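You operate a simulated robot arm through the tools that you are given. There is no shell and no other tool.

Carry out the task below with a simulated robot arm. There is one attempt and no reset: what you move stays moved.

JOB
Fill the orange barge with grain to the yellow line; shut its hatch.
Fine: push it under the silo, swing the orange chute over the open hold, hold the green FEED lever down; spill none; swing the chute back; the grey barge stays. Where these are worked on the way, their far stop is far enough and under half their travel is too little: orange chute.

The check looks at the end state, three seconds after you hand in, the way a careful person would. Anything else that was tipped, shoved, dropped, spilled or broken makes it a failure.

ROBOT AND FRAMES
A 6-joint arm with a two-finger parallel gripper, fixed in place. Base frame: the origin is at the foot of the arm, x ahead of it, y to its left, z up; the work surface is at about z = 0.76. Lengths are in m, angles in degrees, forces in N, time in s.
With the tool pointing down near the work surface it reaches from about 0.3 to 0.74 m from the base axis. Its first joint turns from -66.0 to 66.0 degrees. Payload 2.45 kg.
Tool frame: the origin (TCP) lies between the finger pads and is the grasp point; the fingertips stand 0.024 m ahead of it; z points along the fingers, y is the line along which they close. Largest opening 0.068 m; finger width 0.017, thickness 0.01; the body of the gripper, 0.04 by 0.07 m, starts 0.041 m behind the TCP.
Orientation is told as [roll, pitch, yaw] about the base's x, y, z axes, in that order, counted from this pose: with the fingers straight down and closing along the base's y, the tool's x points along the base's -x, its y along +y and its z along -z.

CONTROLS
- The arm moves only by the tool play_rows. Its argument "rows" is text: rows parted by semicolons, each of 7 numbers parted by spaces: the shift along the tool's x, y, z in units of 50 mm (1.0 is 50 mm), then the turn, a rotation vector about the tool's x, y, z in units of 6 degrees (1.0 is 6 degrees), then the opening, from 0 (shut) to 1 (fully open). In form: tx ty tz rx ry rz hand; .... A call has 1 to 20 rows; each row shifts and turns the commanded pose from where the row before left it, along the tool's axes as they then stand. A call with a number of a shift or a turn outside -1 to 1 is refused whole. Each row takes 0.2 s and may step no farther than 0.05 m and 8.6 degrees from the row before; otherwise, or with a gripper value out of range, the whole call is refused. A pose out of reach is approached as far as the arm can. The call stops where the force on the tool passes 40 N (or 10 N more than at its start, if that is more) or the arm is blocked; 0.2 s more then pass. Each finger travels about 0.108 m/s and halts on what it meets, pressing with about 22 N; the grip force reading is that of the motor and also rises with nothing between the fingers. The clock runs only during rows and for 0.2 s after the last one: add rows that do not move to give the fingers time. The reply holds the time, the measured pose of the TCP, the force on the tool along the base axes, the opening and the grip force, in the units named above and with some noise, with the torque about the TCP (base axes, N m) and any sound that the robot's microphone picked up.
- Cameras (640 x 400 px; columns grow to the right, rows downward): "scene" is fixed at [0.1711, 0.4269, 1.4503]; the picture's right is [-0.64, -0.77, 0.00], its down [-0.52, 0.44, -0.73] and it looks along [0.56, -0.47, -0.69] (base axes); focal length 325 px, centre (320, 200). "wrist" rides on the gripper at [0.084, 0.011, -0.075] in the tool frame; the picture's right is [-0.13, 0.99, 0.00], its down [-0.60, -0.08, -0.79] and it looks along [-0.79, -0.10, 0.61] (tool axes); focal length 251 px, centre (320, 200). There is no depth. A picture from a camera that has moved, and an enlarged one, comes with that camera's place and axes in the base frame and with its lens.
- grab_frame(camera): a new picture of that camera. No time passes.
- zoom(camera, box): a new picture of the part [left, top, right, bottom] of that camera's present view, enlarged. No time passes.
- hand_in(): hands the job in; it is judged then, once.

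Places have to be worked out from the pictures, the camera data and where the tool is seen. Open the gripper and draw the arm clear of the work before you hand the job in, unless the task says otherwise.

The tools are called after "Request:" as a command line: name --argument value ..., lists and objects as JSON in quotes. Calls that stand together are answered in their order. play_rows: Moves the arm, as the interface text tells. Its arguments: {"type":"object","properties":{"rows":{"type":"string"}},"required":["rows"]} The other tools are called the same way: grab_frame (camera) takes a picture; zoom (camera, box) takes an enlarged picture of a part of a camera's view; hand_in () hands the job in.

At the start:

```text
clock: 0.0
tool_pos: [0.4299, 0.0786, 1.1606]
tool_rot: [0.0, 0.1, 0.0]
contact_force: [0.5, 0.2, 0.6]
wrist_torque: [0.01, -0.02, 0.0]
width: 0.0679
finger_force: 0.1
```

scene: 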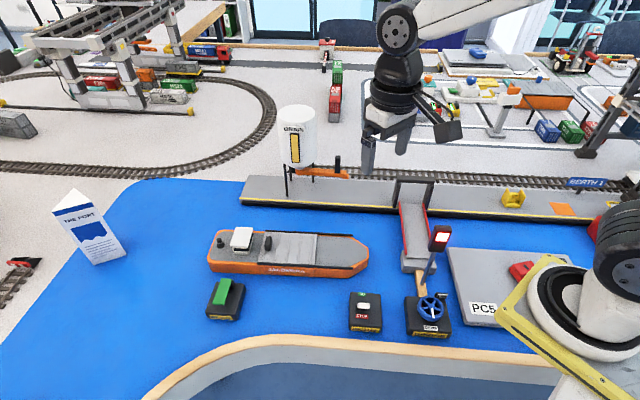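
wrist: 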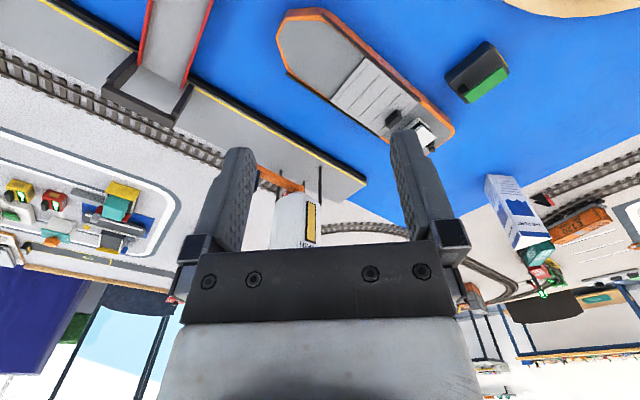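

The scene shows the orange barge, silo, orange chute and several control boxes; I first enlarge the work area to identify parts.

Request:
zoom --camera "scene" --box '[180, 80, 400, 220]'

Request:
zoom --camera "scene" --box '[180, 210, 400, 350]'

Request:
zoom --camera "scene" --box '[340, 170, 560, 350]'

Request:
zoom --camera "wrist" --box '[220, 0, 540, 260]'

```text
2.86 times, centred on (290, 150) of scene
camera zoom: at [0.1711, 0.4269, 1.4503], right [-0.64, -0.77, 0.0], down [-0.52, 0.44, -0.73], along [0.56, -0.47, -0.69], focal length 929 px, centre (406, 343)
```

zoom: 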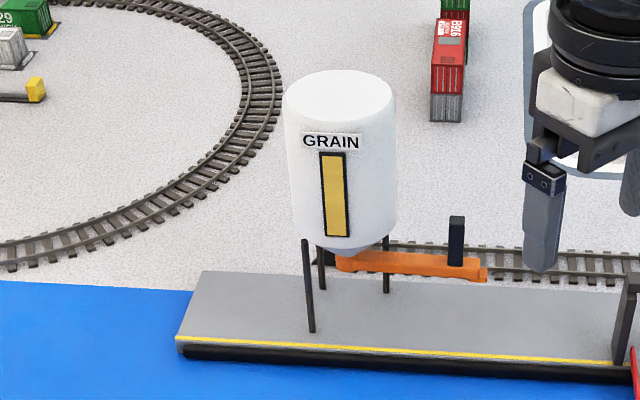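

```text
2.86 times, centred on (290, 280) of scene
camera zoom: at [0.1711, 0.4269, 1.4503], right [-0.64, -0.77, 0.0], down [-0.52, 0.44, -0.73], along [0.56, -0.47, -0.69], focal length 929 px, centre (406, -29)
```

zoom: 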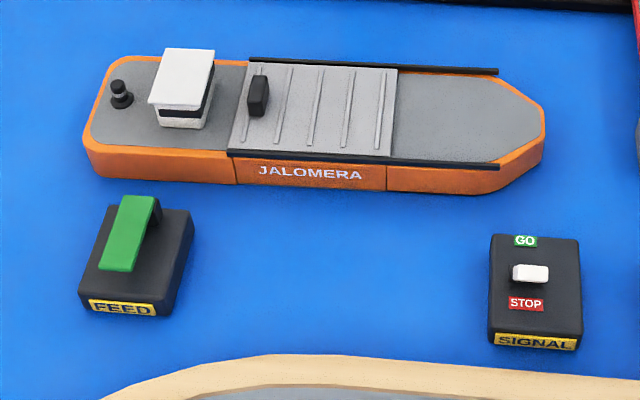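

```text
2.22 times, centred on (450, 260) of scene
camera zoom: at [0.1711, 0.4269, 1.4503], right [-0.64, -0.77, 0.0], down [-0.52, 0.44, -0.73], along [0.56, -0.47, -0.69], focal length 723 px, centre (31, 67)
```

zoom: 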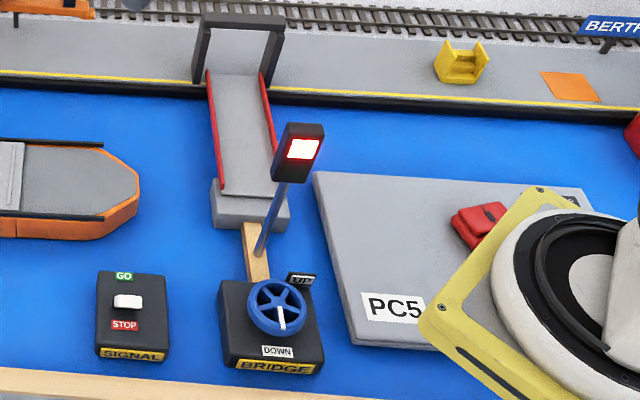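

```text
1.54 times, centred on (380, 130) of wrist
camera zoom: at [0.3449, 0.0905, 1.236], right [0.13, 0.99, 0.0], down [0.6, -0.08, 0.79], along [0.79, -0.1, -0.61], focal length 387 px, centre (228, 308)
```

zoom: 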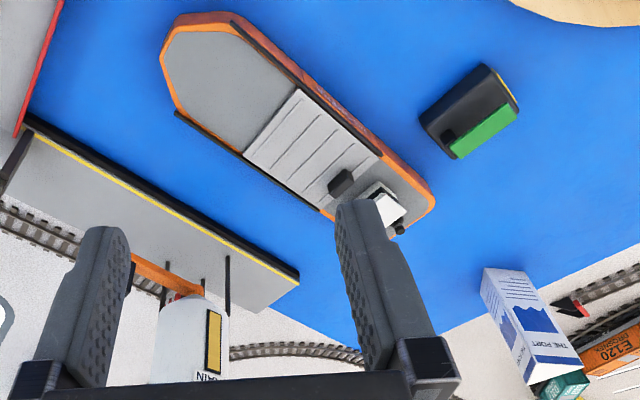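

Next I enlarge key parts further: hatch knob, chute handle and lever, plus the far areas to find the grey barge.

Request:
zoom --camera "scene" --box '[230, 222, 330, 284]'

Request:
zoom --camera "scene" --box '[270, 150, 370, 212]'

Request:
zoom --camera "scene" --box '[190, 265, 290, 327]'

Request:
zoom --camera "scene" --box '[420, 160, 640, 300]'

Request:
zoom --camera "wrist" --box '[220, 120, 420, 250]'

```text
6.40 times, centred on (280, 253) of scene
camera zoom: at [0.1711, 0.4269, 1.4503], right [-0.64, -0.77, 0.0], down [-0.52, 0.44, -0.73], along [0.56, -0.47, -0.69], focal length 2081 px, centre (576, -139)
```

zoom: 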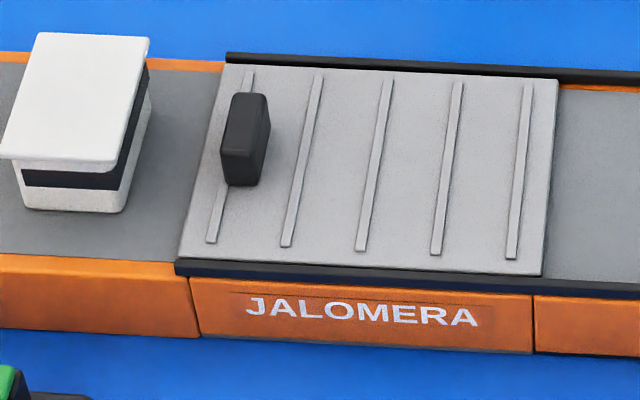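

```text
6.40 times, centred on (320, 181) of scene
camera zoom: at [0.1711, 0.4269, 1.4503], right [-0.64, -0.77, 0.0], down [-0.52, 0.44, -0.73], along [0.56, -0.47, -0.69], focal length 2081 px, centre (320, 322)
```

zoom: 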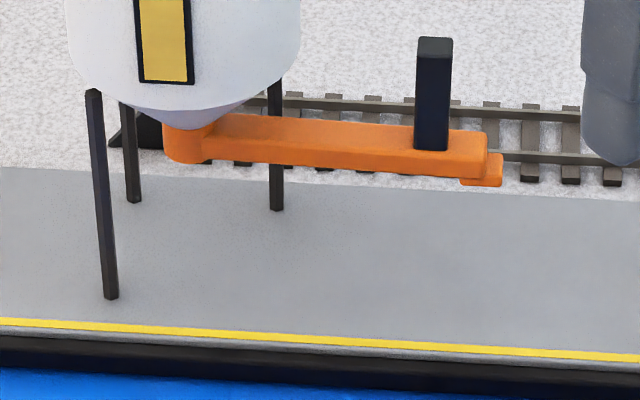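

```text
6.40 times, centred on (240, 296) of scene
camera zoom: at [0.1711, 0.4269, 1.4503], right [-0.64, -0.77, 0.0], down [-0.52, 0.44, -0.73], along [0.56, -0.47, -0.69], focal length 2081 px, centre (832, -414)
```

zoom: 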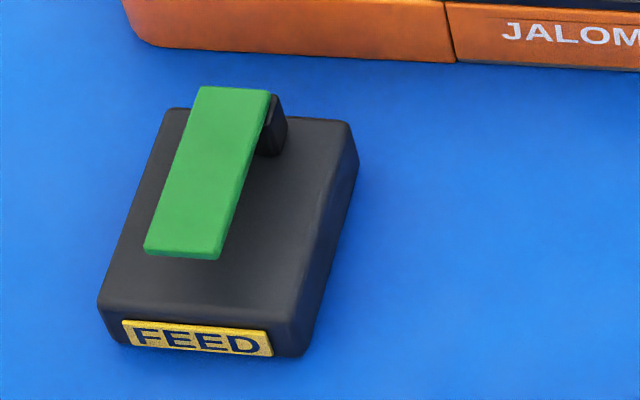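

```text
2.86 times, centred on (530, 230) of scene
camera zoom: at [0.1711, 0.4269, 1.4503], right [-0.64, -0.77, 0.0], down [-0.52, 0.44, -0.73], along [0.56, -0.47, -0.69], focal length 929 px, centre (-280, 114)
```

zoom: 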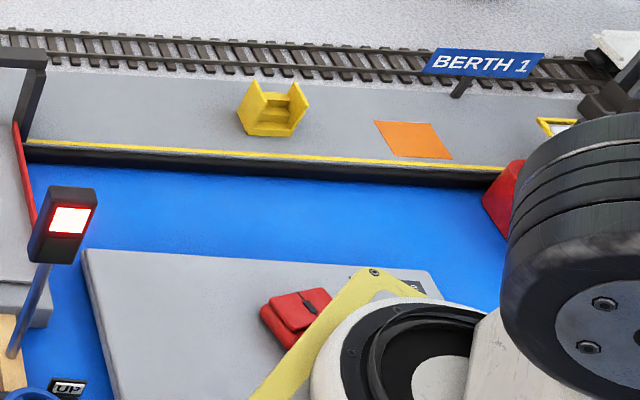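

```text
3.08 times, centred on (320, 185) of wrist
camera zoom: at [0.3449, 0.0905, 1.236], right [0.13, 0.99, 0.0], down [0.6, -0.08, 0.79], along [0.79, -0.1, -0.61], focal length 774 px, centre (320, 246)
```

zoom: 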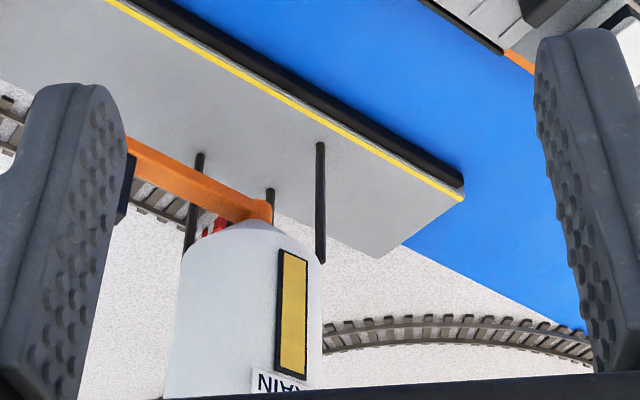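

The knob sits near (0.65, 0.19) and the barge lies parallel to the quay at about 46°. I turn the tool to yaw −44° so its y runs along the barge, then move high above the knob.

Request:
play_rows --rows "0 0 0 0 0 0.9167 1; 0 0 0 0 0 0.9167 1; 0 0 0 0 0 0.9167 1; 0 0 0 0 0 0.9167 1; 0 0 0 0 0 0.9167 1; 0 0 0 0 0 0.9167 1; 0 0 0 0 0 0.9167 1; 0 0 0 0 0 0.9167 1; -0.28 0.785 0.2 0 0 0 1; -0.28 0.785 0.2 0 0 0 1; -0.28 0.785 0.3 0 0 0 1; -0.28 0.785 0.3 0 0 0 1; -0.28 0.785 0.3 0 0 0 1; -0.28 0.785 0.3 0 0 0 1; 0 0 0.4 0 0 0 1; 0 0 0.4 0 0 0 1"

Request:
grab_frame --camera "scene"

Request:
grab_frame --camera "wrist"

```text
clock: 3.4
tool_pos: [0.6534, 0.1903, 1.0419]
tool_rot: [0.0, 0.0, -44.0]
contact_force: [0.3, -0.3, 0.1]
wrist_torque: [0.0, -0.01, -0.03]
width: 0.0679
finger_force: 0.2
```

```text
taken
```

scene: 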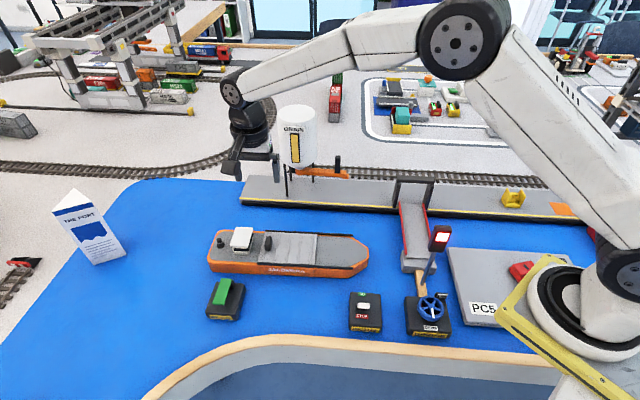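

```text
taken
camera wrist: at [0.6, 0.2574, 1.1162], right [0.78, 0.62, 0.0], down [0.38, -0.48, 0.79], along [0.49, -0.62, -0.61], focal length 251 px, centre (320, 200)
```

wrist: 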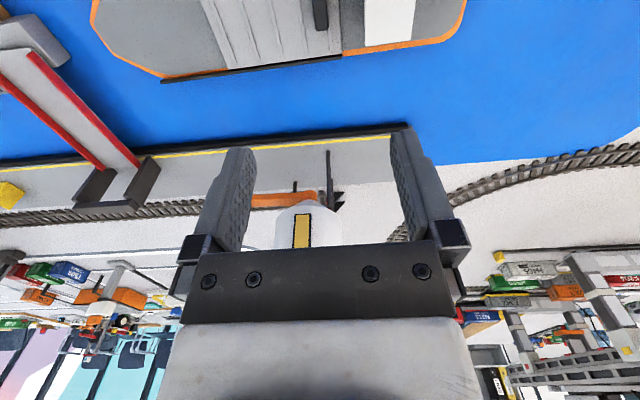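

The tool is above the knob with matching estimates from both cameras. I narrow the fingers (the deckhouse is close) and descend to about z = 0.87 to check alignment.

Request:
play_rows --rows "0 0 0.86 0 0 0 0.47; 0 0 0.86 0 0 0 0.47; 0 0 0.86 0 0 0 0.47; 0 0 0.86 0 0 0 0.47; 0 0 0 0 0 0 0.47"

Request:
zoom --camera "scene" --box '[200, 180, 340, 285]'

Request:
grab_frame --camera "wrist"

```text
clock: 4.6
tool_pos: [0.6524, 0.19, 0.8686]
tool_rot: [0.0, 0.0, -44.0]
contact_force: [-0.1, 0.3, 0.5]
wrist_torque: [-0.01, -0.01, 0.0]
width: 0.0323
finger_force: 0.0
```

```text
3.81 times, centred on (270, 232) of scene
camera zoom: at [0.1711, 0.4269, 1.4503], right [-0.64, -0.77, 0.0], down [-0.52, 0.44, -0.73], along [0.56, -0.47, -0.69], focal length 1239 px, centre (510, 76)
```

zoom: 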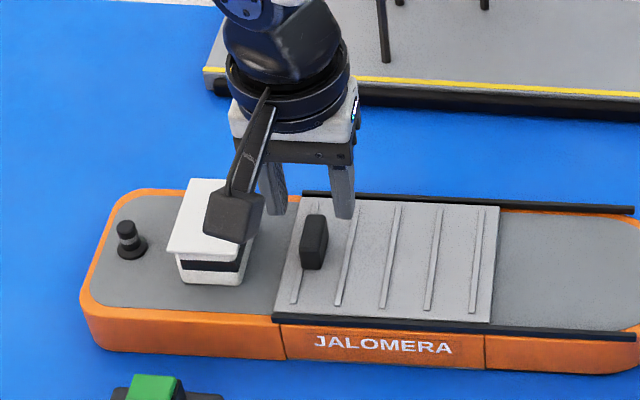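

```text
taken
camera wrist: at [0.5992, 0.2568, 0.9434], right [0.78, 0.62, 0.0], down [0.38, -0.48, 0.79], along [0.49, -0.62, -0.61], focal length 251 px, centre (320, 200)
```

wrist: 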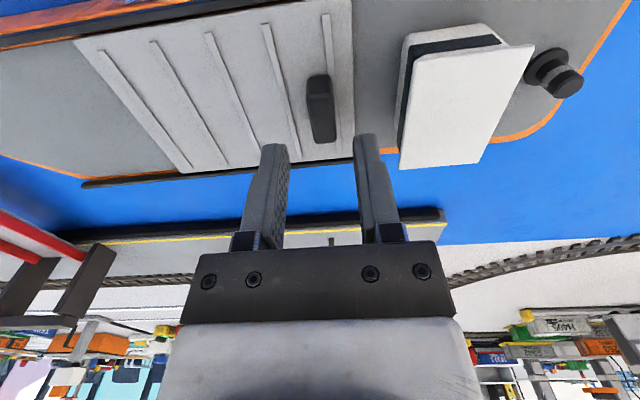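

The point below the TCP projects right on the knob, so lateral alignment is good. I descend to about z = 0.835 and check again.

Request:
play_rows --rows "0 0 0.3 0 0 0 0.47; 0 0 0.3 0 0 0 0.47; 0 0 0.1 0 0 0 0.47"

Request:
zoom --camera "scene" --box '[220, 200, 320, 275]'

Request:
zoom --camera "wrist" --box '[220, 60, 420, 200]'

```text
clock: 5.4
tool_pos: [0.6518, 0.1909, 0.8338]
tool_rot: [0.1, 0.0, -44.0]
contact_force: [0.6, 0.2, 0.1]
wrist_torque: [-0.01, 0.02, 0.02]
width: 0.0319
finger_force: 0.1
```

```text
5.33 times, centred on (270, 238) of scene
camera zoom: at [0.1711, 0.4269, 1.4503], right [-0.64, -0.77, 0.0], down [-0.52, 0.44, -0.73], along [0.56, -0.47, -0.69], focal length 1734 px, centre (587, 0)
```

zoom: 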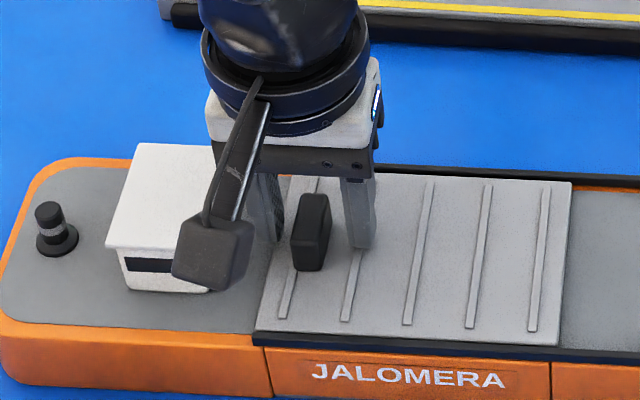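

```text
2.86 times, centred on (320, 130) of wrist
camera zoom: at [0.5998, 0.2563, 0.9087], right [0.78, 0.62, 0.0], down [0.38, -0.48, 0.79], along [0.49, -0.62, -0.61], focal length 718 px, centre (320, 400)
```

zoom: 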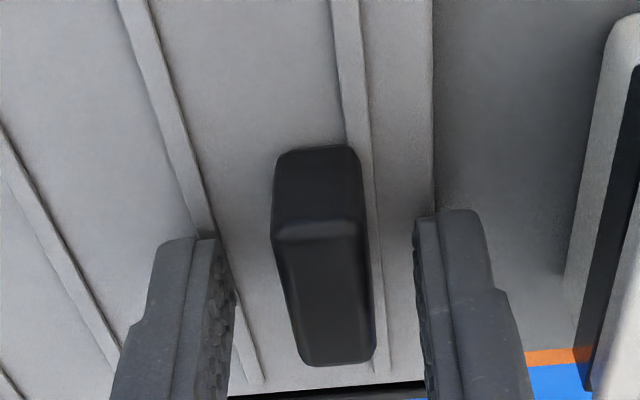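

The knob sits between the fingers, tips about 4–5 mm above the hatch. I lower 2 mm, close on the knob and slide it 20 mm toward the bow to see how it behaves.

Request:
play_rows --rows "0 0 0.04 0 0 0 0.47; 0 0 0 0 0 0 0; 0 0 0 0 0 0 0; 0 -0.2 0 0 0 0 0; 0 -0.2 0 0 0 0 0"

Request:
zoom --camera "scene" --box '[195, 180, 395, 305]'

Request:
zoom --camera "wrist" --box '[160, 0, 480, 200]'

```text
clock: 6.6
tool_pos: [0.6392, 0.1756, 0.8329]
tool_rot: [0.0, 0.0, -44.0]
contact_force: [-1.7, 1.5, 0.5]
wrist_torque: [-0.25, -0.2, 0.12]
width: 0.0138
finger_force: 22.3
```

```text
3.20 times, centred on (295, 242) of scene
camera zoom: at [0.1711, 0.427, 1.4502], right [-0.64, -0.77, 0.0], down [-0.52, 0.44, -0.73], along [0.56, -0.47, -0.69], focal length 1040 px, centre (400, 64)
```

zoom: 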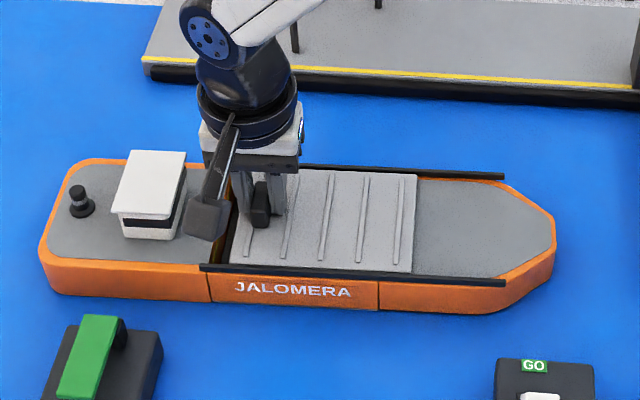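

```text
2.00 times, centred on (320, 100) of wrist
camera zoom: at [0.5861, 0.2421, 0.907], right [0.78, 0.62, 0.0], down [0.38, -0.48, 0.79], along [0.49, -0.62, -0.61], focal length 503 px, centre (320, 400)
```

zoom: 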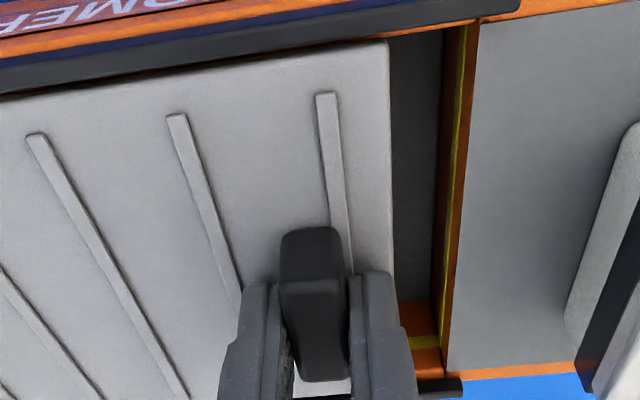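

The hatch slides freely and the hold with its yellow line starts to show. I continue sliding 60 mm toward the bow.

Request:
play_rows --rows "0 -0.3 0 0 0 0 0; 0 -0.3 0 0 0 0 0; 0 -0.3 0 0 0 0 0; 0 -0.3 0 0 0 0 0"

Request:
zoom --camera "scene" --box '[195, 180, 395, 305]'

Request:
zoom --camera "wrist" --box '[160, 0, 640, 300]'

```text
clock: 7.6
tool_pos: [0.5965, 0.1317, 0.8328]
tool_rot: [-0.1, 0.0, -44.1]
contact_force: [-1.3, 1.8, -0.2]
wrist_torque: [-0.01, -0.02, 0.08]
width: 0.0136
finger_force: 21.7
```

```text
3.20 times, centred on (295, 242) of scene
camera zoom: at [0.171, 0.427, 1.4502], right [-0.64, -0.77, 0.0], down [-0.52, 0.44, -0.73], along [0.56, -0.47, -0.69], focal length 1040 px, centre (400, 64)
```

zoom: 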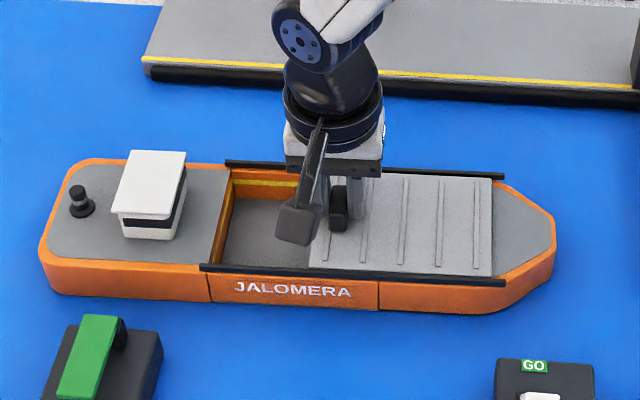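

```text
1.33 times, centred on (400, 150) of wrist
camera zoom: at [0.5444, 0.1985, 0.907], right [0.78, 0.62, 0.0], down [0.38, -0.48, 0.79], along [0.49, -0.62, -0.61], focal length 335 px, centre (213, 267)
```

zoom: 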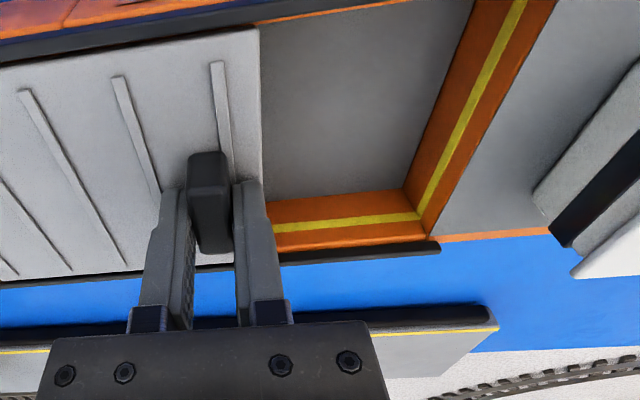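

Barge has not moved and forces are small. I slide on in small steps to find the hatch's open stop.

Request:
play_rows --rows "0 -0.12 0 0 0 0 0; 0 -0.12 0 0 0 0 0"

Request:
zoom --camera "scene" --box '[195, 180, 395, 305]'

```text
clock: 8.2
tool_pos: [0.5889, 0.1237, 0.8324]
tool_rot: [0.0, 0.1, -44.0]
contact_force: [-1.4, 0.8, 1.7]
wrist_torque: [-0.07, -0.06, 0.07]
width: 0.0137
finger_force: 21.7
```

```text
3.20 times, centred on (295, 242) of scene
camera zoom: at [0.171, 0.427, 1.4502], right [-0.64, -0.77, 0.0], down [-0.52, 0.44, -0.73], along [0.56, -0.47, -0.69], focal length 1040 px, centre (400, 64)
```

zoom: 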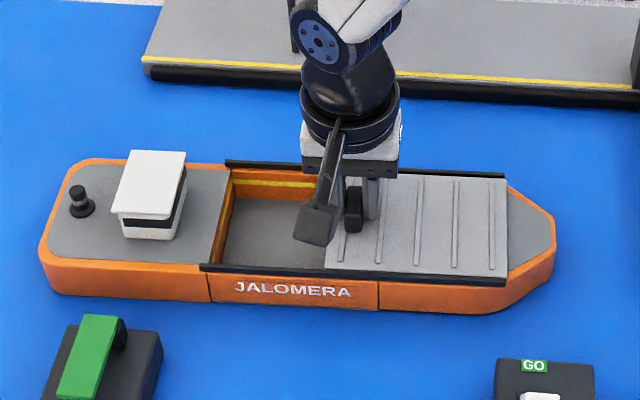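

The hatch is open about 92 mm and the barge is unmoved; I try a few millimetres more to feel for the stop.

Request:
play_rows --rows "0 -0.08 0 0 0 0 0; 0 -0.06 0 0 0 0 0"

Request:
zoom --camera "scene" --box '[195, 180, 395, 305]'

```text
clock: 8.8
tool_pos: [0.5846, 0.1189, 0.8313]
tool_rot: [0.0, 0.0, -44.0]
contact_force: [1.3, -0.6, -0.2]
wrist_torque: [0.07, 0.08, 0.06]
width: 0.0138
finger_force: 22.3
```

```text
3.20 times, centred on (295, 242) of scene
camera zoom: at [0.1712, 0.4269, 1.4502], right [-0.64, -0.77, 0.0], down [-0.52, 0.44, -0.73], along [0.56, -0.47, -0.69], focal length 1040 px, centre (400, 64)
```

zoom: 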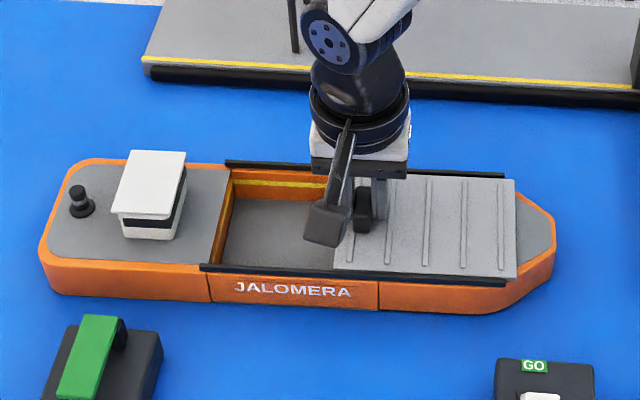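

The hatch is about 99 mm open, enough; it has no felt stop so I leave it there. I release, rise, and move to the water side of the hull with fingers spread, ready to push the barge toward the quay.

Request:
play_rows --rows "0 0 0 0 0 0 0.4; 0 0 0 0 0 0 0.4; 0 0 -0.6 0 0 0 0.4; 0 0 -0.8 0 0 0 0.5; 0.62 0.32 0 0 0 0 1; 0.62 0.32 0 0 0 0 1; 0.62 0.33 0 0 0 0 1; 0 0 0.5 0 0 0 1; 0 0 0.5 0 0 0 1"

Request:
zoom --camera "scene" --box '[180, 180, 420, 330]'

Request:
grab_frame --camera "wrist"

```text
clock: 10.8
tool_pos: [0.55, 0.219, 0.8517]
tool_rot: [0.0, 0.0, -44.0]
contact_force: [-0.4, -0.6, 0.4]
wrist_torque: [0.0, 0.0, -0.01]
width: 0.0682
finger_force: 0.1
```

```text
2.67 times, centred on (300, 255) of scene
camera zoom: at [0.1711, 0.427, 1.4502], right [-0.64, -0.77, 0.0], down [-0.52, 0.44, -0.73], along [0.56, -0.47, -0.69], focal length 867 px, centre (373, 53)
```

zoom: 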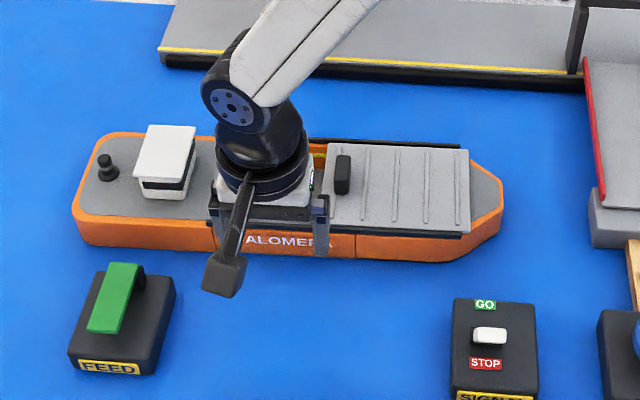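

```text
taken
camera wrist: at [0.4975, 0.2852, 0.9267], right [0.78, 0.62, 0.0], down [0.38, -0.48, 0.79], along [0.49, -0.62, -0.61], focal length 251 px, centre (320, 200)
```

wrist: 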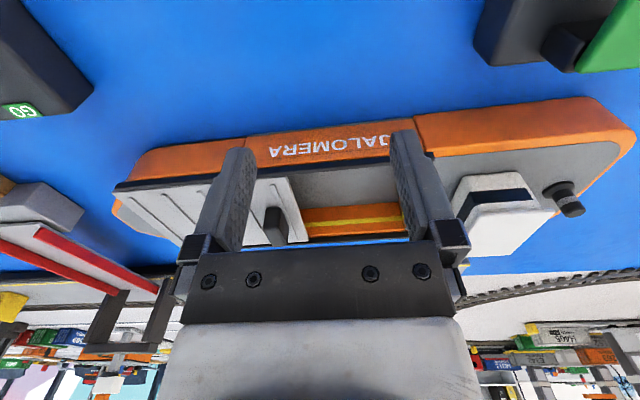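

The hull face is about 28 mm from the fingers. I descend beside it to tip height z≈0.772 and push slowly, first 60 mm of tool travel, then check.

Request:
play_rows --rows "0 0 0.56 0 0 0 1; 0 0 0.55 0 0 0 1; -0.2 0 0 0 0 0 1; -0.2 0 0 0 0 0 1; -0.2 0 0 0 0 0 1; -0.2 0 0 0 0 0 1; -0.2 0 0 0 0 0 1; -0.2 0 0 0 0 0 1"

Request:
zoom --camera "scene" --box '[180, 160, 420, 310]'

Request:
grab_frame --camera "wrist"

```text
clock: 12.6
tool_pos: [0.5935, 0.1757, 0.7971]
tool_rot: [0.0, 0.0, -44.0]
contact_force: [-3.2, 1.7, -0.6]
wrist_torque: [-0.01, -0.03, -0.13]
width: 0.0681
finger_force: 0.1
```

```text
2.67 times, centred on (300, 235) of scene
camera zoom: at [0.171, 0.427, 1.4502], right [-0.64, -0.77, 0.0], down [-0.52, 0.44, -0.73], along [0.56, -0.47, -0.69], focal length 867 px, centre (373, 107)
```

zoom: 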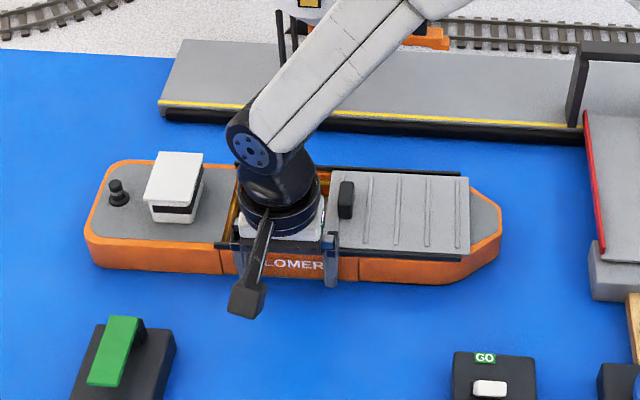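

```text
taken
camera wrist: at [0.5414, 0.2433, 0.8718], right [0.78, 0.62, 0.0], down [0.38, -0.48, 0.79], along [0.49, -0.62, -0.61], focal length 251 px, centre (320, 200)
```

wrist: 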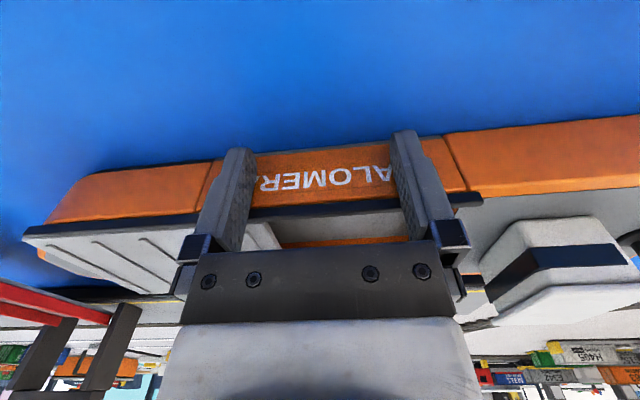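

The barge slides straight with about 3.6 N. I push 60 mm more and check the gap to the quay.

Request:
play_rows --rows "-0.2 0 0 0 0 0 1; -0.2 0 0 0 0 0 1; -0.2 0 0 0 0 0 1; -0.2 0 0 0 0 0 1; -0.2 0 0 0 0 0 1; -0.2 0 0 0 0 0 1"

Request:
zoom --camera "scene" --box '[180, 140, 420, 290]'

Request:
grab_frame --camera "wrist"

```text
clock: 14.0
tool_pos: [0.6369, 0.1346, 0.7961]
tool_rot: [0.0, -0.1, -44.0]
contact_force: [-2.3, 0.7, -0.3]
wrist_torque: [-0.04, -0.02, -0.14]
width: 0.0679
finger_force: 0.1
```

```text
2.67 times, centred on (300, 215) of scene
camera zoom: at [0.171, 0.427, 1.4502], right [-0.64, -0.77, 0.0], down [-0.52, 0.44, -0.73], along [0.56, -0.47, -0.69], focal length 867 px, centre (373, 160)
```

zoom: 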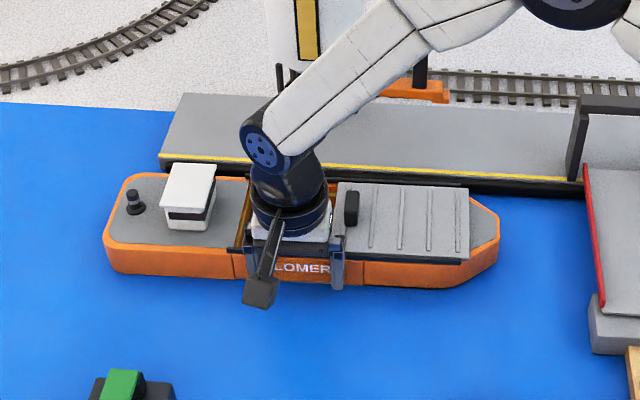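

```text
taken
camera wrist: at [0.5842, 0.2014, 0.8713], right [0.78, 0.62, 0.0], down [0.38, -0.48, 0.79], along [0.49, -0.62, -0.61], focal length 251 px, centre (320, 200)
```

wrist: 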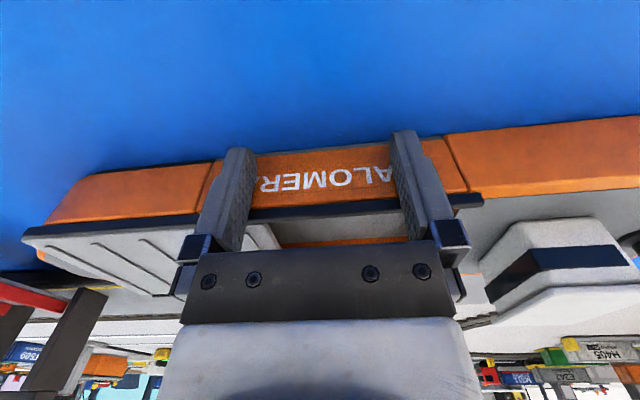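

The barge is now roughly 33 mm off the quay with the hold near the silo's line. I back off, rise, return to yaw 0 and go look at the chute closely before finalizing the barge's position.

Request:
play_rows --rows "0.4 0 0 0 0 0 1; 0 0 -0.9 0 0 0 1; 0 0 -0.9 0 0 0 1; 0 0 -0.9 0 0 0 1; 0 0 -0.9 0 0 0 1; 0 0 0 0 0 -0.9167 1; 0 0 0 0 0 -0.9167 1; 0 0 0 0 0 -0.9167 1; 0 0 0 0 0 -0.9167 1; 0 0 0 0 0 -0.9167 1; 0 0 0 0 0 -0.9167 1; 0 0 0 0 0 -0.9167 1; 0 0 0 0 0 -0.9167 1; 0.4 -0.9 0 0 0 0 1; 0.4 -0.9 0 0 0 0 1; 0.06 -0.9 0 0 0 0 1; 0 -0.88 0 0 0 0 1"

Request:
grab_frame --camera "scene"

Request:
grab_frame --camera "wrist"

```text
clock: 17.6
tool_pos: [0.5792, -0.032, 0.9772]
tool_rot: [0.0, 0.0, 0.1]
contact_force: [-1.2, -0.5, 0.0]
wrist_torque: [0.04, 0.01, -0.01]
width: 0.0681
finger_force: 0.1
```

```text
taken
```

scene: 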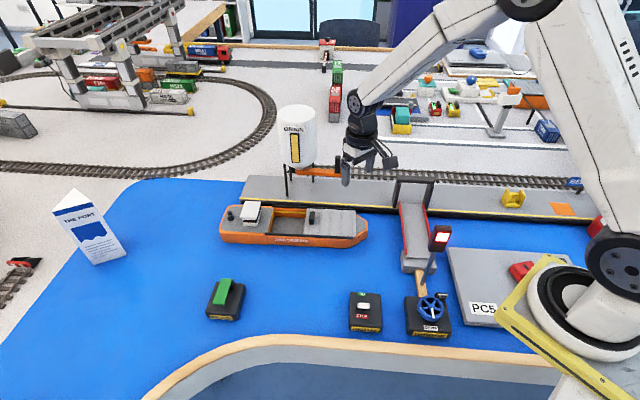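

```text
taken
camera wrist: at [0.4954, -0.02, 1.0515], right [0.13, 0.99, 0.0], down [0.6, -0.08, 0.79], along [0.79, -0.1, -0.61], focal length 251 px, centre (320, 200)
```

wrist: 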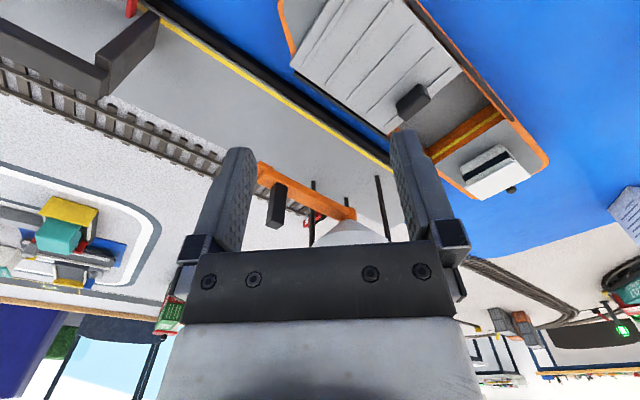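

Both cameras agree on the chute post at about (0.705, −0.09, top 0.915). I enlarge the wrist and scene views to gauge the chute's height and the barge gap.

Request:
zoom --camera "wrist" --box '[220, 120, 420, 260]'

Request:
zoom --camera "scene" --box '[210, 140, 380, 260]'

Request:
zoom --camera "wrist" --box '[260, 0, 560, 200]'

```text
2.86 times, centred on (320, 190) of wrist
camera zoom: at [0.4954, -0.02, 1.0515], right [0.13, 0.99, 0.0], down [0.6, -0.08, 0.79], along [0.79, -0.1, -0.61], focal length 718 px, centre (320, 229)
```

zoom: 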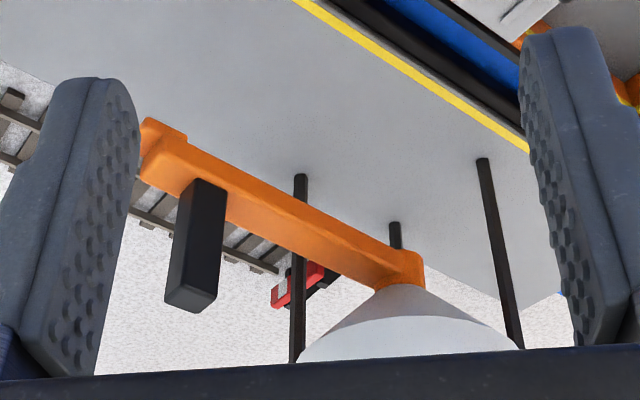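

```text
3.33 times, centred on (295, 200) of scene
camera zoom: at [0.171, 0.427, 1.4503], right [-0.64, -0.77, 0.0], down [-0.52, 0.44, -0.73], along [0.56, -0.47, -0.69], focal length 1084 px, centre (403, 200)
```

zoom: 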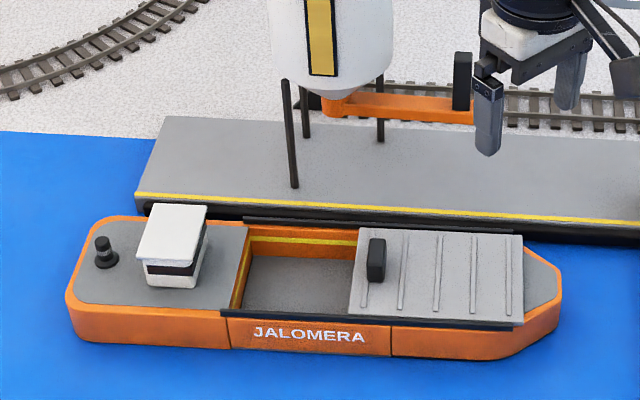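

```text
2.00 times, centred on (410, 100) of wrist
camera zoom: at [0.4954, -0.02, 1.0515], right [0.13, 0.99, 0.0], down [0.6, -0.08, 0.79], along [0.79, -0.1, -0.61], focal length 503 px, centre (140, 400)
```

zoom: 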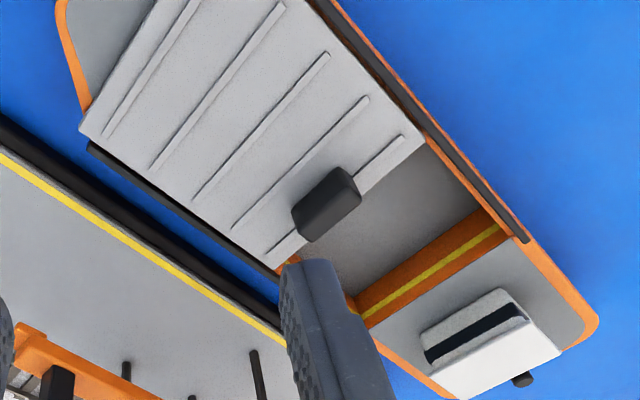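

The outlet bottom is about z 0.838, clearing the knob (≈0.82), and the open part of the hold spans the expected outlet spot. I move above the chute post with a 12° outward tilt (leaning away from the silo) and half-open fingers.

Request:
play_rows --rows "-0.5 -0.23 0 0 0 0 0.6; -0.5 -0.23 0 0 0 0 0.6; -0.5 -0.23 0 0 0 0 0.6; -0.5 -0.23 0 0 0 0 0.6; -0.5 -0.22 0 0 -1 0 0.6; 0 0 0 0 -1 0 0.6; 0 0 0 0 0 0 0.6"

Request:
zoom --camera "scene" --box '[250, 100, 410, 220]'

Request:
grab_frame --camera "wrist"

```text
clock: 19.2
tool_pos: [0.7034, -0.0883, 0.9776]
tool_rot: [0.0, -12.0, 0.0]
contact_force: [0.0, -1.0, -0.3]
wrist_torque: [0.04, -0.02, 0.03]
width: 0.0408
finger_force: 0.1
```

```text
3.33 times, centred on (330, 160) of scene
camera zoom: at [0.1711, 0.4269, 1.4503], right [-0.64, -0.77, 0.0], down [-0.52, 0.44, -0.73], along [0.56, -0.47, -0.69], focal length 1084 px, centre (287, 333)
```

zoom: 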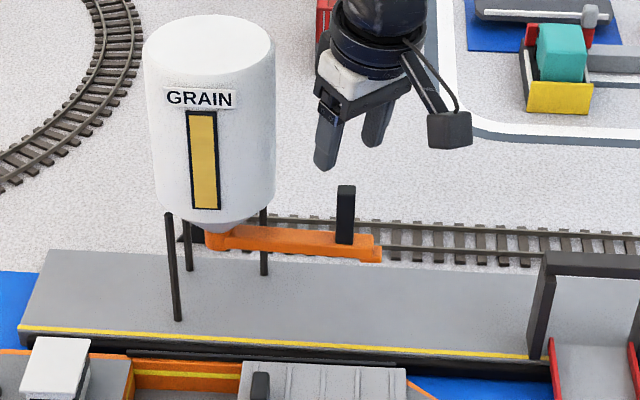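

```text
taken
camera wrist: at [0.6063, -0.0763, 1.0325], right [0.13, 0.99, 0.03], down [0.43, -0.08, 0.9], along [0.9, -0.1, -0.43], focal length 251 px, centre (320, 200)
```

wrist: 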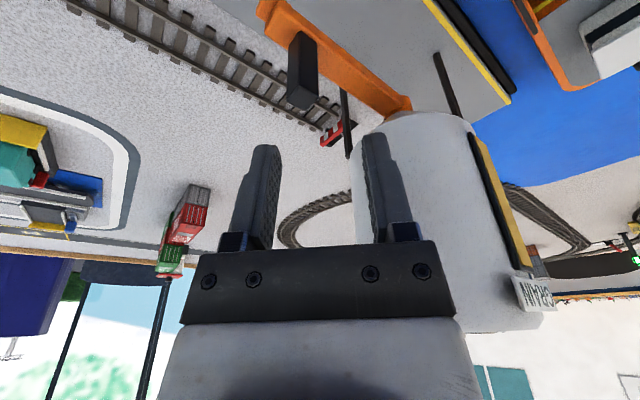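

The post appears at about (0.711, −0.097), slightly off my axis. I correct and come down with the post between the fingers.

Request:
play_rows --rows "-0.08 -0.16 -0.03 0 0 0 0.6; 0.09 0 0.42 0 0 0 0.6; 0.09 0 0.42 0 0 0 0.6"

Request:
zoom --camera "scene" --box '[270, 110, 390, 200]'

Request:
grab_frame --camera "wrist"

```text
clock: 20.0
tool_pos: [0.7073, -0.0953, 0.9361]
tool_rot: [0.0, -12.1, 0.1]
contact_force: [1.3, 0.4, -0.4]
wrist_torque: [-0.02, -0.03, 0.0]
width: 0.0408
finger_force: 0.1
```

```text
4.44 times, centred on (330, 155) of scene
camera zoom: at [0.1711, 0.4269, 1.4503], right [-0.64, -0.77, 0.0], down [-0.52, 0.44, -0.73], along [0.56, -0.47, -0.69], focal length 1445 px, centre (276, 400)
```

zoom: 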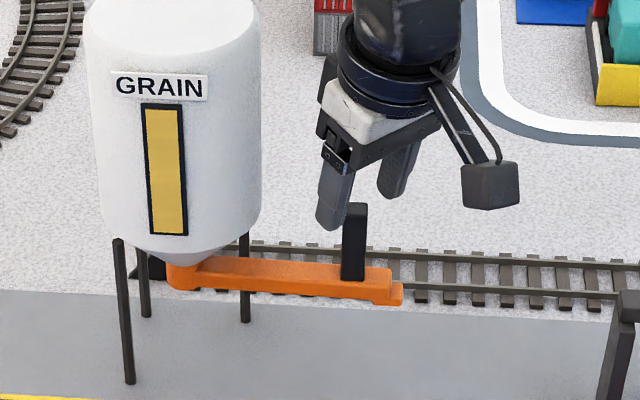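

```text
taken
camera wrist: at [0.6103, -0.0844, 0.9917], right [0.13, 0.99, 0.03], down [0.43, -0.08, 0.9], along [0.9, -0.1, -0.43], focal length 251 px, centre (320, 200)
```

wrist: 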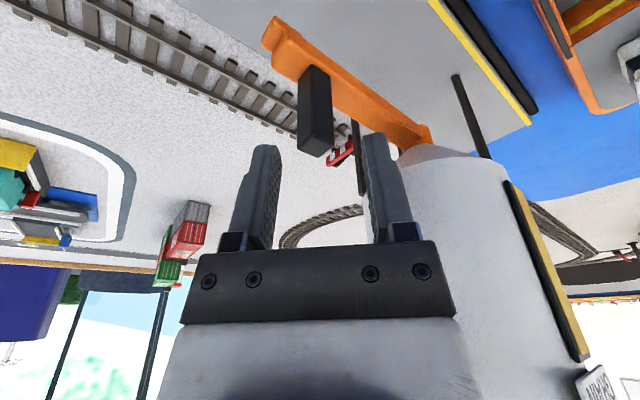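

The post is centred between the fingertips. I descend 48 mm so the fingers straddle it.

Request:
play_rows --rows "0.05 0 0.48 0 0 0 0.6; 0.05 0 0.48 0 0 0 0.6"

Request:
zoom --camera "scene" --box '[270, 110, 390, 200]'

Request:
zoom --camera "wrist" --box '[200, 60, 460, 260]'

```text
clock: 20.6
tool_pos: [0.7119, -0.0956, 0.8875]
tool_rot: [0.0, -12.0, -0.1]
contact_force: [-0.6, 0.4, 0.2]
wrist_torque: [0.01, 0.0, -0.03]
width: 0.041
finger_force: 0.0
```

```text
4.44 times, centred on (330, 155) of scene
camera zoom: at [0.1711, 0.4269, 1.4503], right [-0.64, -0.77, 0.0], down [-0.52, 0.44, -0.73], along [0.56, -0.47, -0.69], focal length 1445 px, centre (276, 400)
```

zoom: 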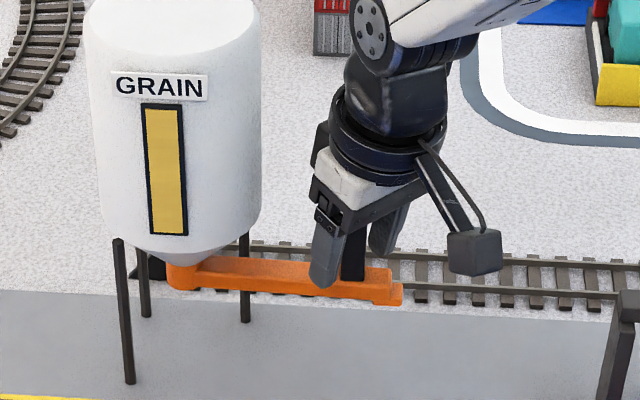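

```text
2.00 times, centred on (330, 160) of wrist
camera zoom: at [0.6151, -0.0841, 0.9434], right [0.13, 0.99, 0.03], down [0.43, -0.08, 0.9], along [0.9, -0.1, -0.43], focal length 503 px, centre (300, 280)
```

zoom: 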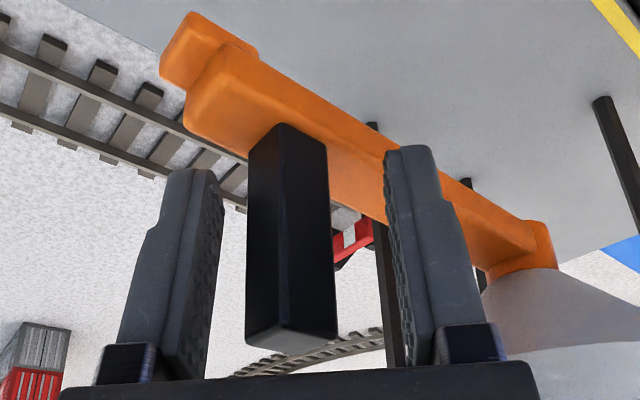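

The post is caged between the fingers. I narrow the opening slightly and begin moving along the chute's arc (pivot ≈ (0.783, −0.010), radius 0.111), first 30°.

Request:
play_rows --rows "0 0 0 0 0 0 0.45; 0.132 0.189 -0.028 0 0 0 0.45; 0.132 0.189 -0.028 0 0 0 0.45; 0.106 0.161 -0.022 0 0 0 0.45; 0.106 0.161 -0.022 0 0 0 0.45; 0.077 0.177 -0.016 0 0 0 0.45; 0.077 0.177 -0.016 0 0 0 0.45"

Request:
zoom --camera "scene" --box '[230, 110, 390, 230]'

Request:
zoom --camera "wrist" --box '[200, 60, 460, 260]'

```text
clock: 22.2
tool_pos: [0.6797, -0.0431, 0.8891]
tool_rot: [0.0, -12.0, 0.0]
contact_force: [0.0, -0.1, 0.4]
wrist_torque: [0.02, 0.0, 0.01]
width: 0.0305
finger_force: 0.1
```

```text
3.33 times, centred on (310, 170) of scene
camera zoom: at [0.1711, 0.4269, 1.4502], right [-0.64, -0.77, 0.0], down [-0.52, 0.44, -0.73], along [0.56, -0.47, -0.69], focal length 1084 px, centre (353, 300)
```

zoom: 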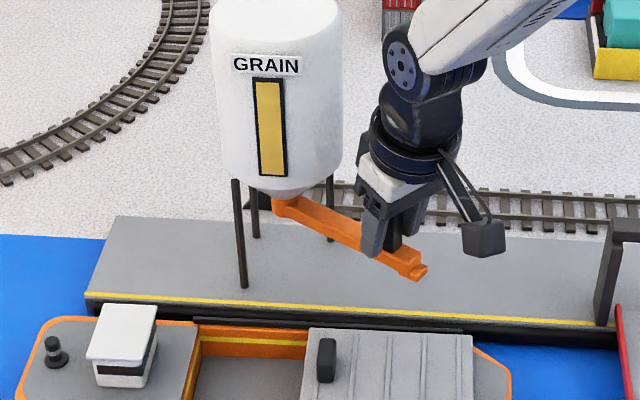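

```text
2.00 times, centred on (330, 160) of wrist
camera zoom: at [0.5832, -0.0313, 0.944], right [0.13, 0.99, 0.03], down [0.43, -0.08, 0.9], along [0.9, -0.1, -0.43], focal length 503 px, centre (300, 280)
```

zoom: 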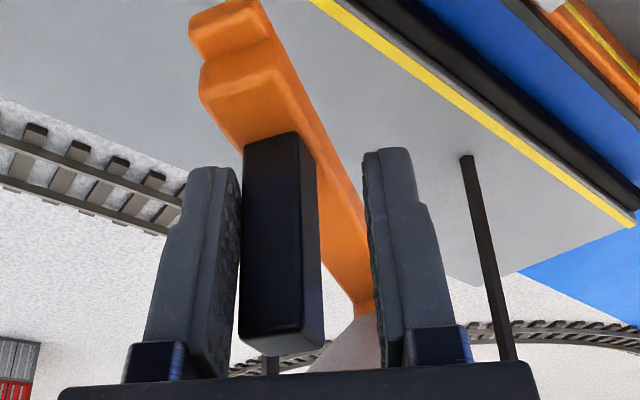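

The chute follows the finger with almost no force. I continue along the arc another 30–40°.

Request:
play_rows --rows "0.045 0.187 -0.01 0 0 0 0.45; 0.045 0.187 -0.01 0 0 0 0.45; 0.014 0.193 -0.003 0 0 0 0.45; 0.014 0.193 -0.003 0 0 0 0.45; -0.02 0.193 0.004 0 0 0 0.45; -0.02 0.193 0.004 0 0 0 0.45; -0.053 0.186 0.011 0 0 0 0.45; -0.053 0.186 0.011 0 0 0 0.45"

Request:
zoom --camera "scene" --box '[230, 110, 390, 230]'

Request:
zoom --camera "wrist" --box '[200, 0, 520, 260]'

```text
clock: 24.0
tool_pos: [0.6832, 0.0331, 0.8881]
tool_rot: [0.1, -12.1, 0.1]
contact_force: [0.0, 0.3, -0.3]
wrist_torque: [0.01, -0.03, -0.03]
width: 0.0305
finger_force: 0.0
```

```text
3.33 times, centred on (310, 170) of scene
camera zoom: at [0.1711, 0.4269, 1.4502], right [-0.64, -0.77, 0.0], down [-0.52, 0.44, -0.73], along [0.56, -0.47, -0.69], focal length 1084 px, centre (353, 300)
```

zoom: 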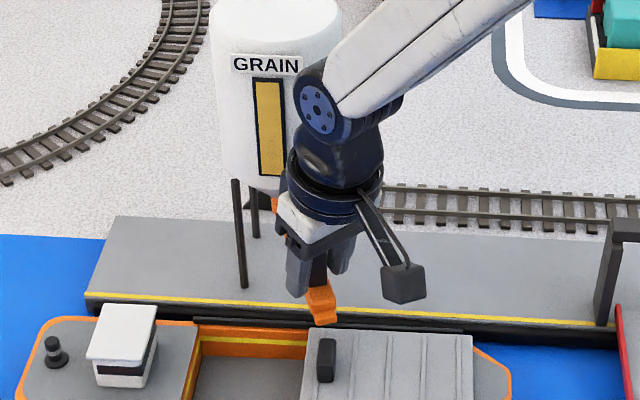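

```text
1.54 times, centred on (360, 130) of wrist
camera zoom: at [0.5848, 0.0449, 0.9438], right [0.13, 0.99, 0.03], down [0.43, -0.08, 0.9], along [0.9, -0.1, -0.43], focal length 387 px, centre (258, 308)
```

zoom: 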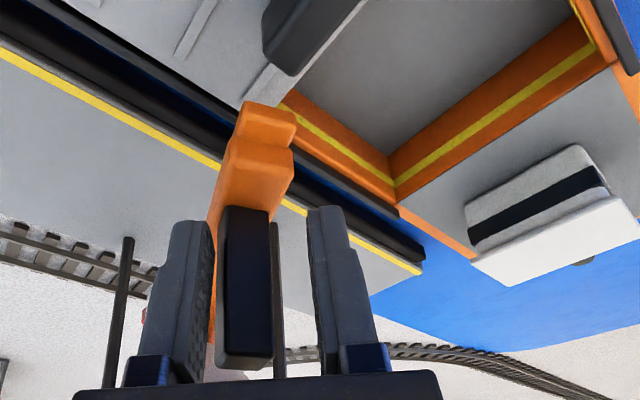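

The chute tip is now nearing the hold edge with clear height. I continue along the arc toward the far stop.

Request:
play_rows --rows "-0.083 0.174 0.018 0 0 0 0.45; -0.083 0.174 0.018 0 0 0 0.45; -0.11 0.156 0.024 0 0 0 0.45; -0.11 0.156 0.024 0 0 0 0.45"

Request:
zoom --camera "scene" --box '[210, 130, 370, 250]'

Request:
zoom --camera "wrist" --box '[200, 0, 520, 260]'

```text
clock: 25.0
tool_pos: [0.7024, 0.0669, 0.8886]
tool_rot: [0.0, -12.0, 0.1]
contact_force: [0.2, -0.4, -0.7]
wrist_torque: [-0.03, -0.04, -0.03]
width: 0.0306
finger_force: 0.0
```

```text
3.33 times, centred on (290, 190) of scene
camera zoom: at [0.1711, 0.4269, 1.4502], right [-0.64, -0.77, 0.0], down [-0.52, 0.44, -0.73], along [0.56, -0.47, -0.69], focal length 1084 px, centre (420, 233)
```

zoom: 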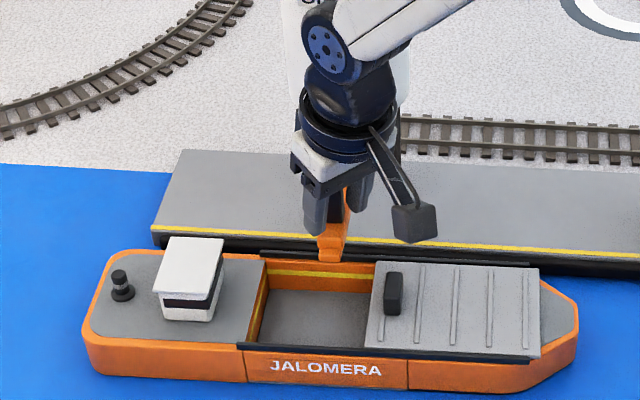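

```text
1.54 times, centred on (360, 130) of wrist
camera zoom: at [0.6047, 0.078, 0.944], right [0.13, 0.99, 0.03], down [0.43, -0.08, 0.9], along [0.9, -0.1, -0.43], focal length 387 px, centre (258, 308)
```

zoom: 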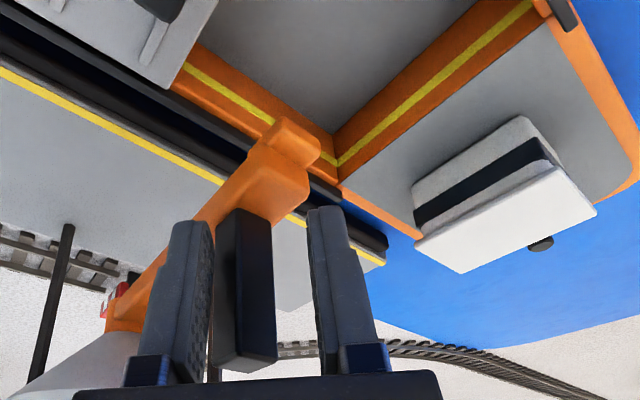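

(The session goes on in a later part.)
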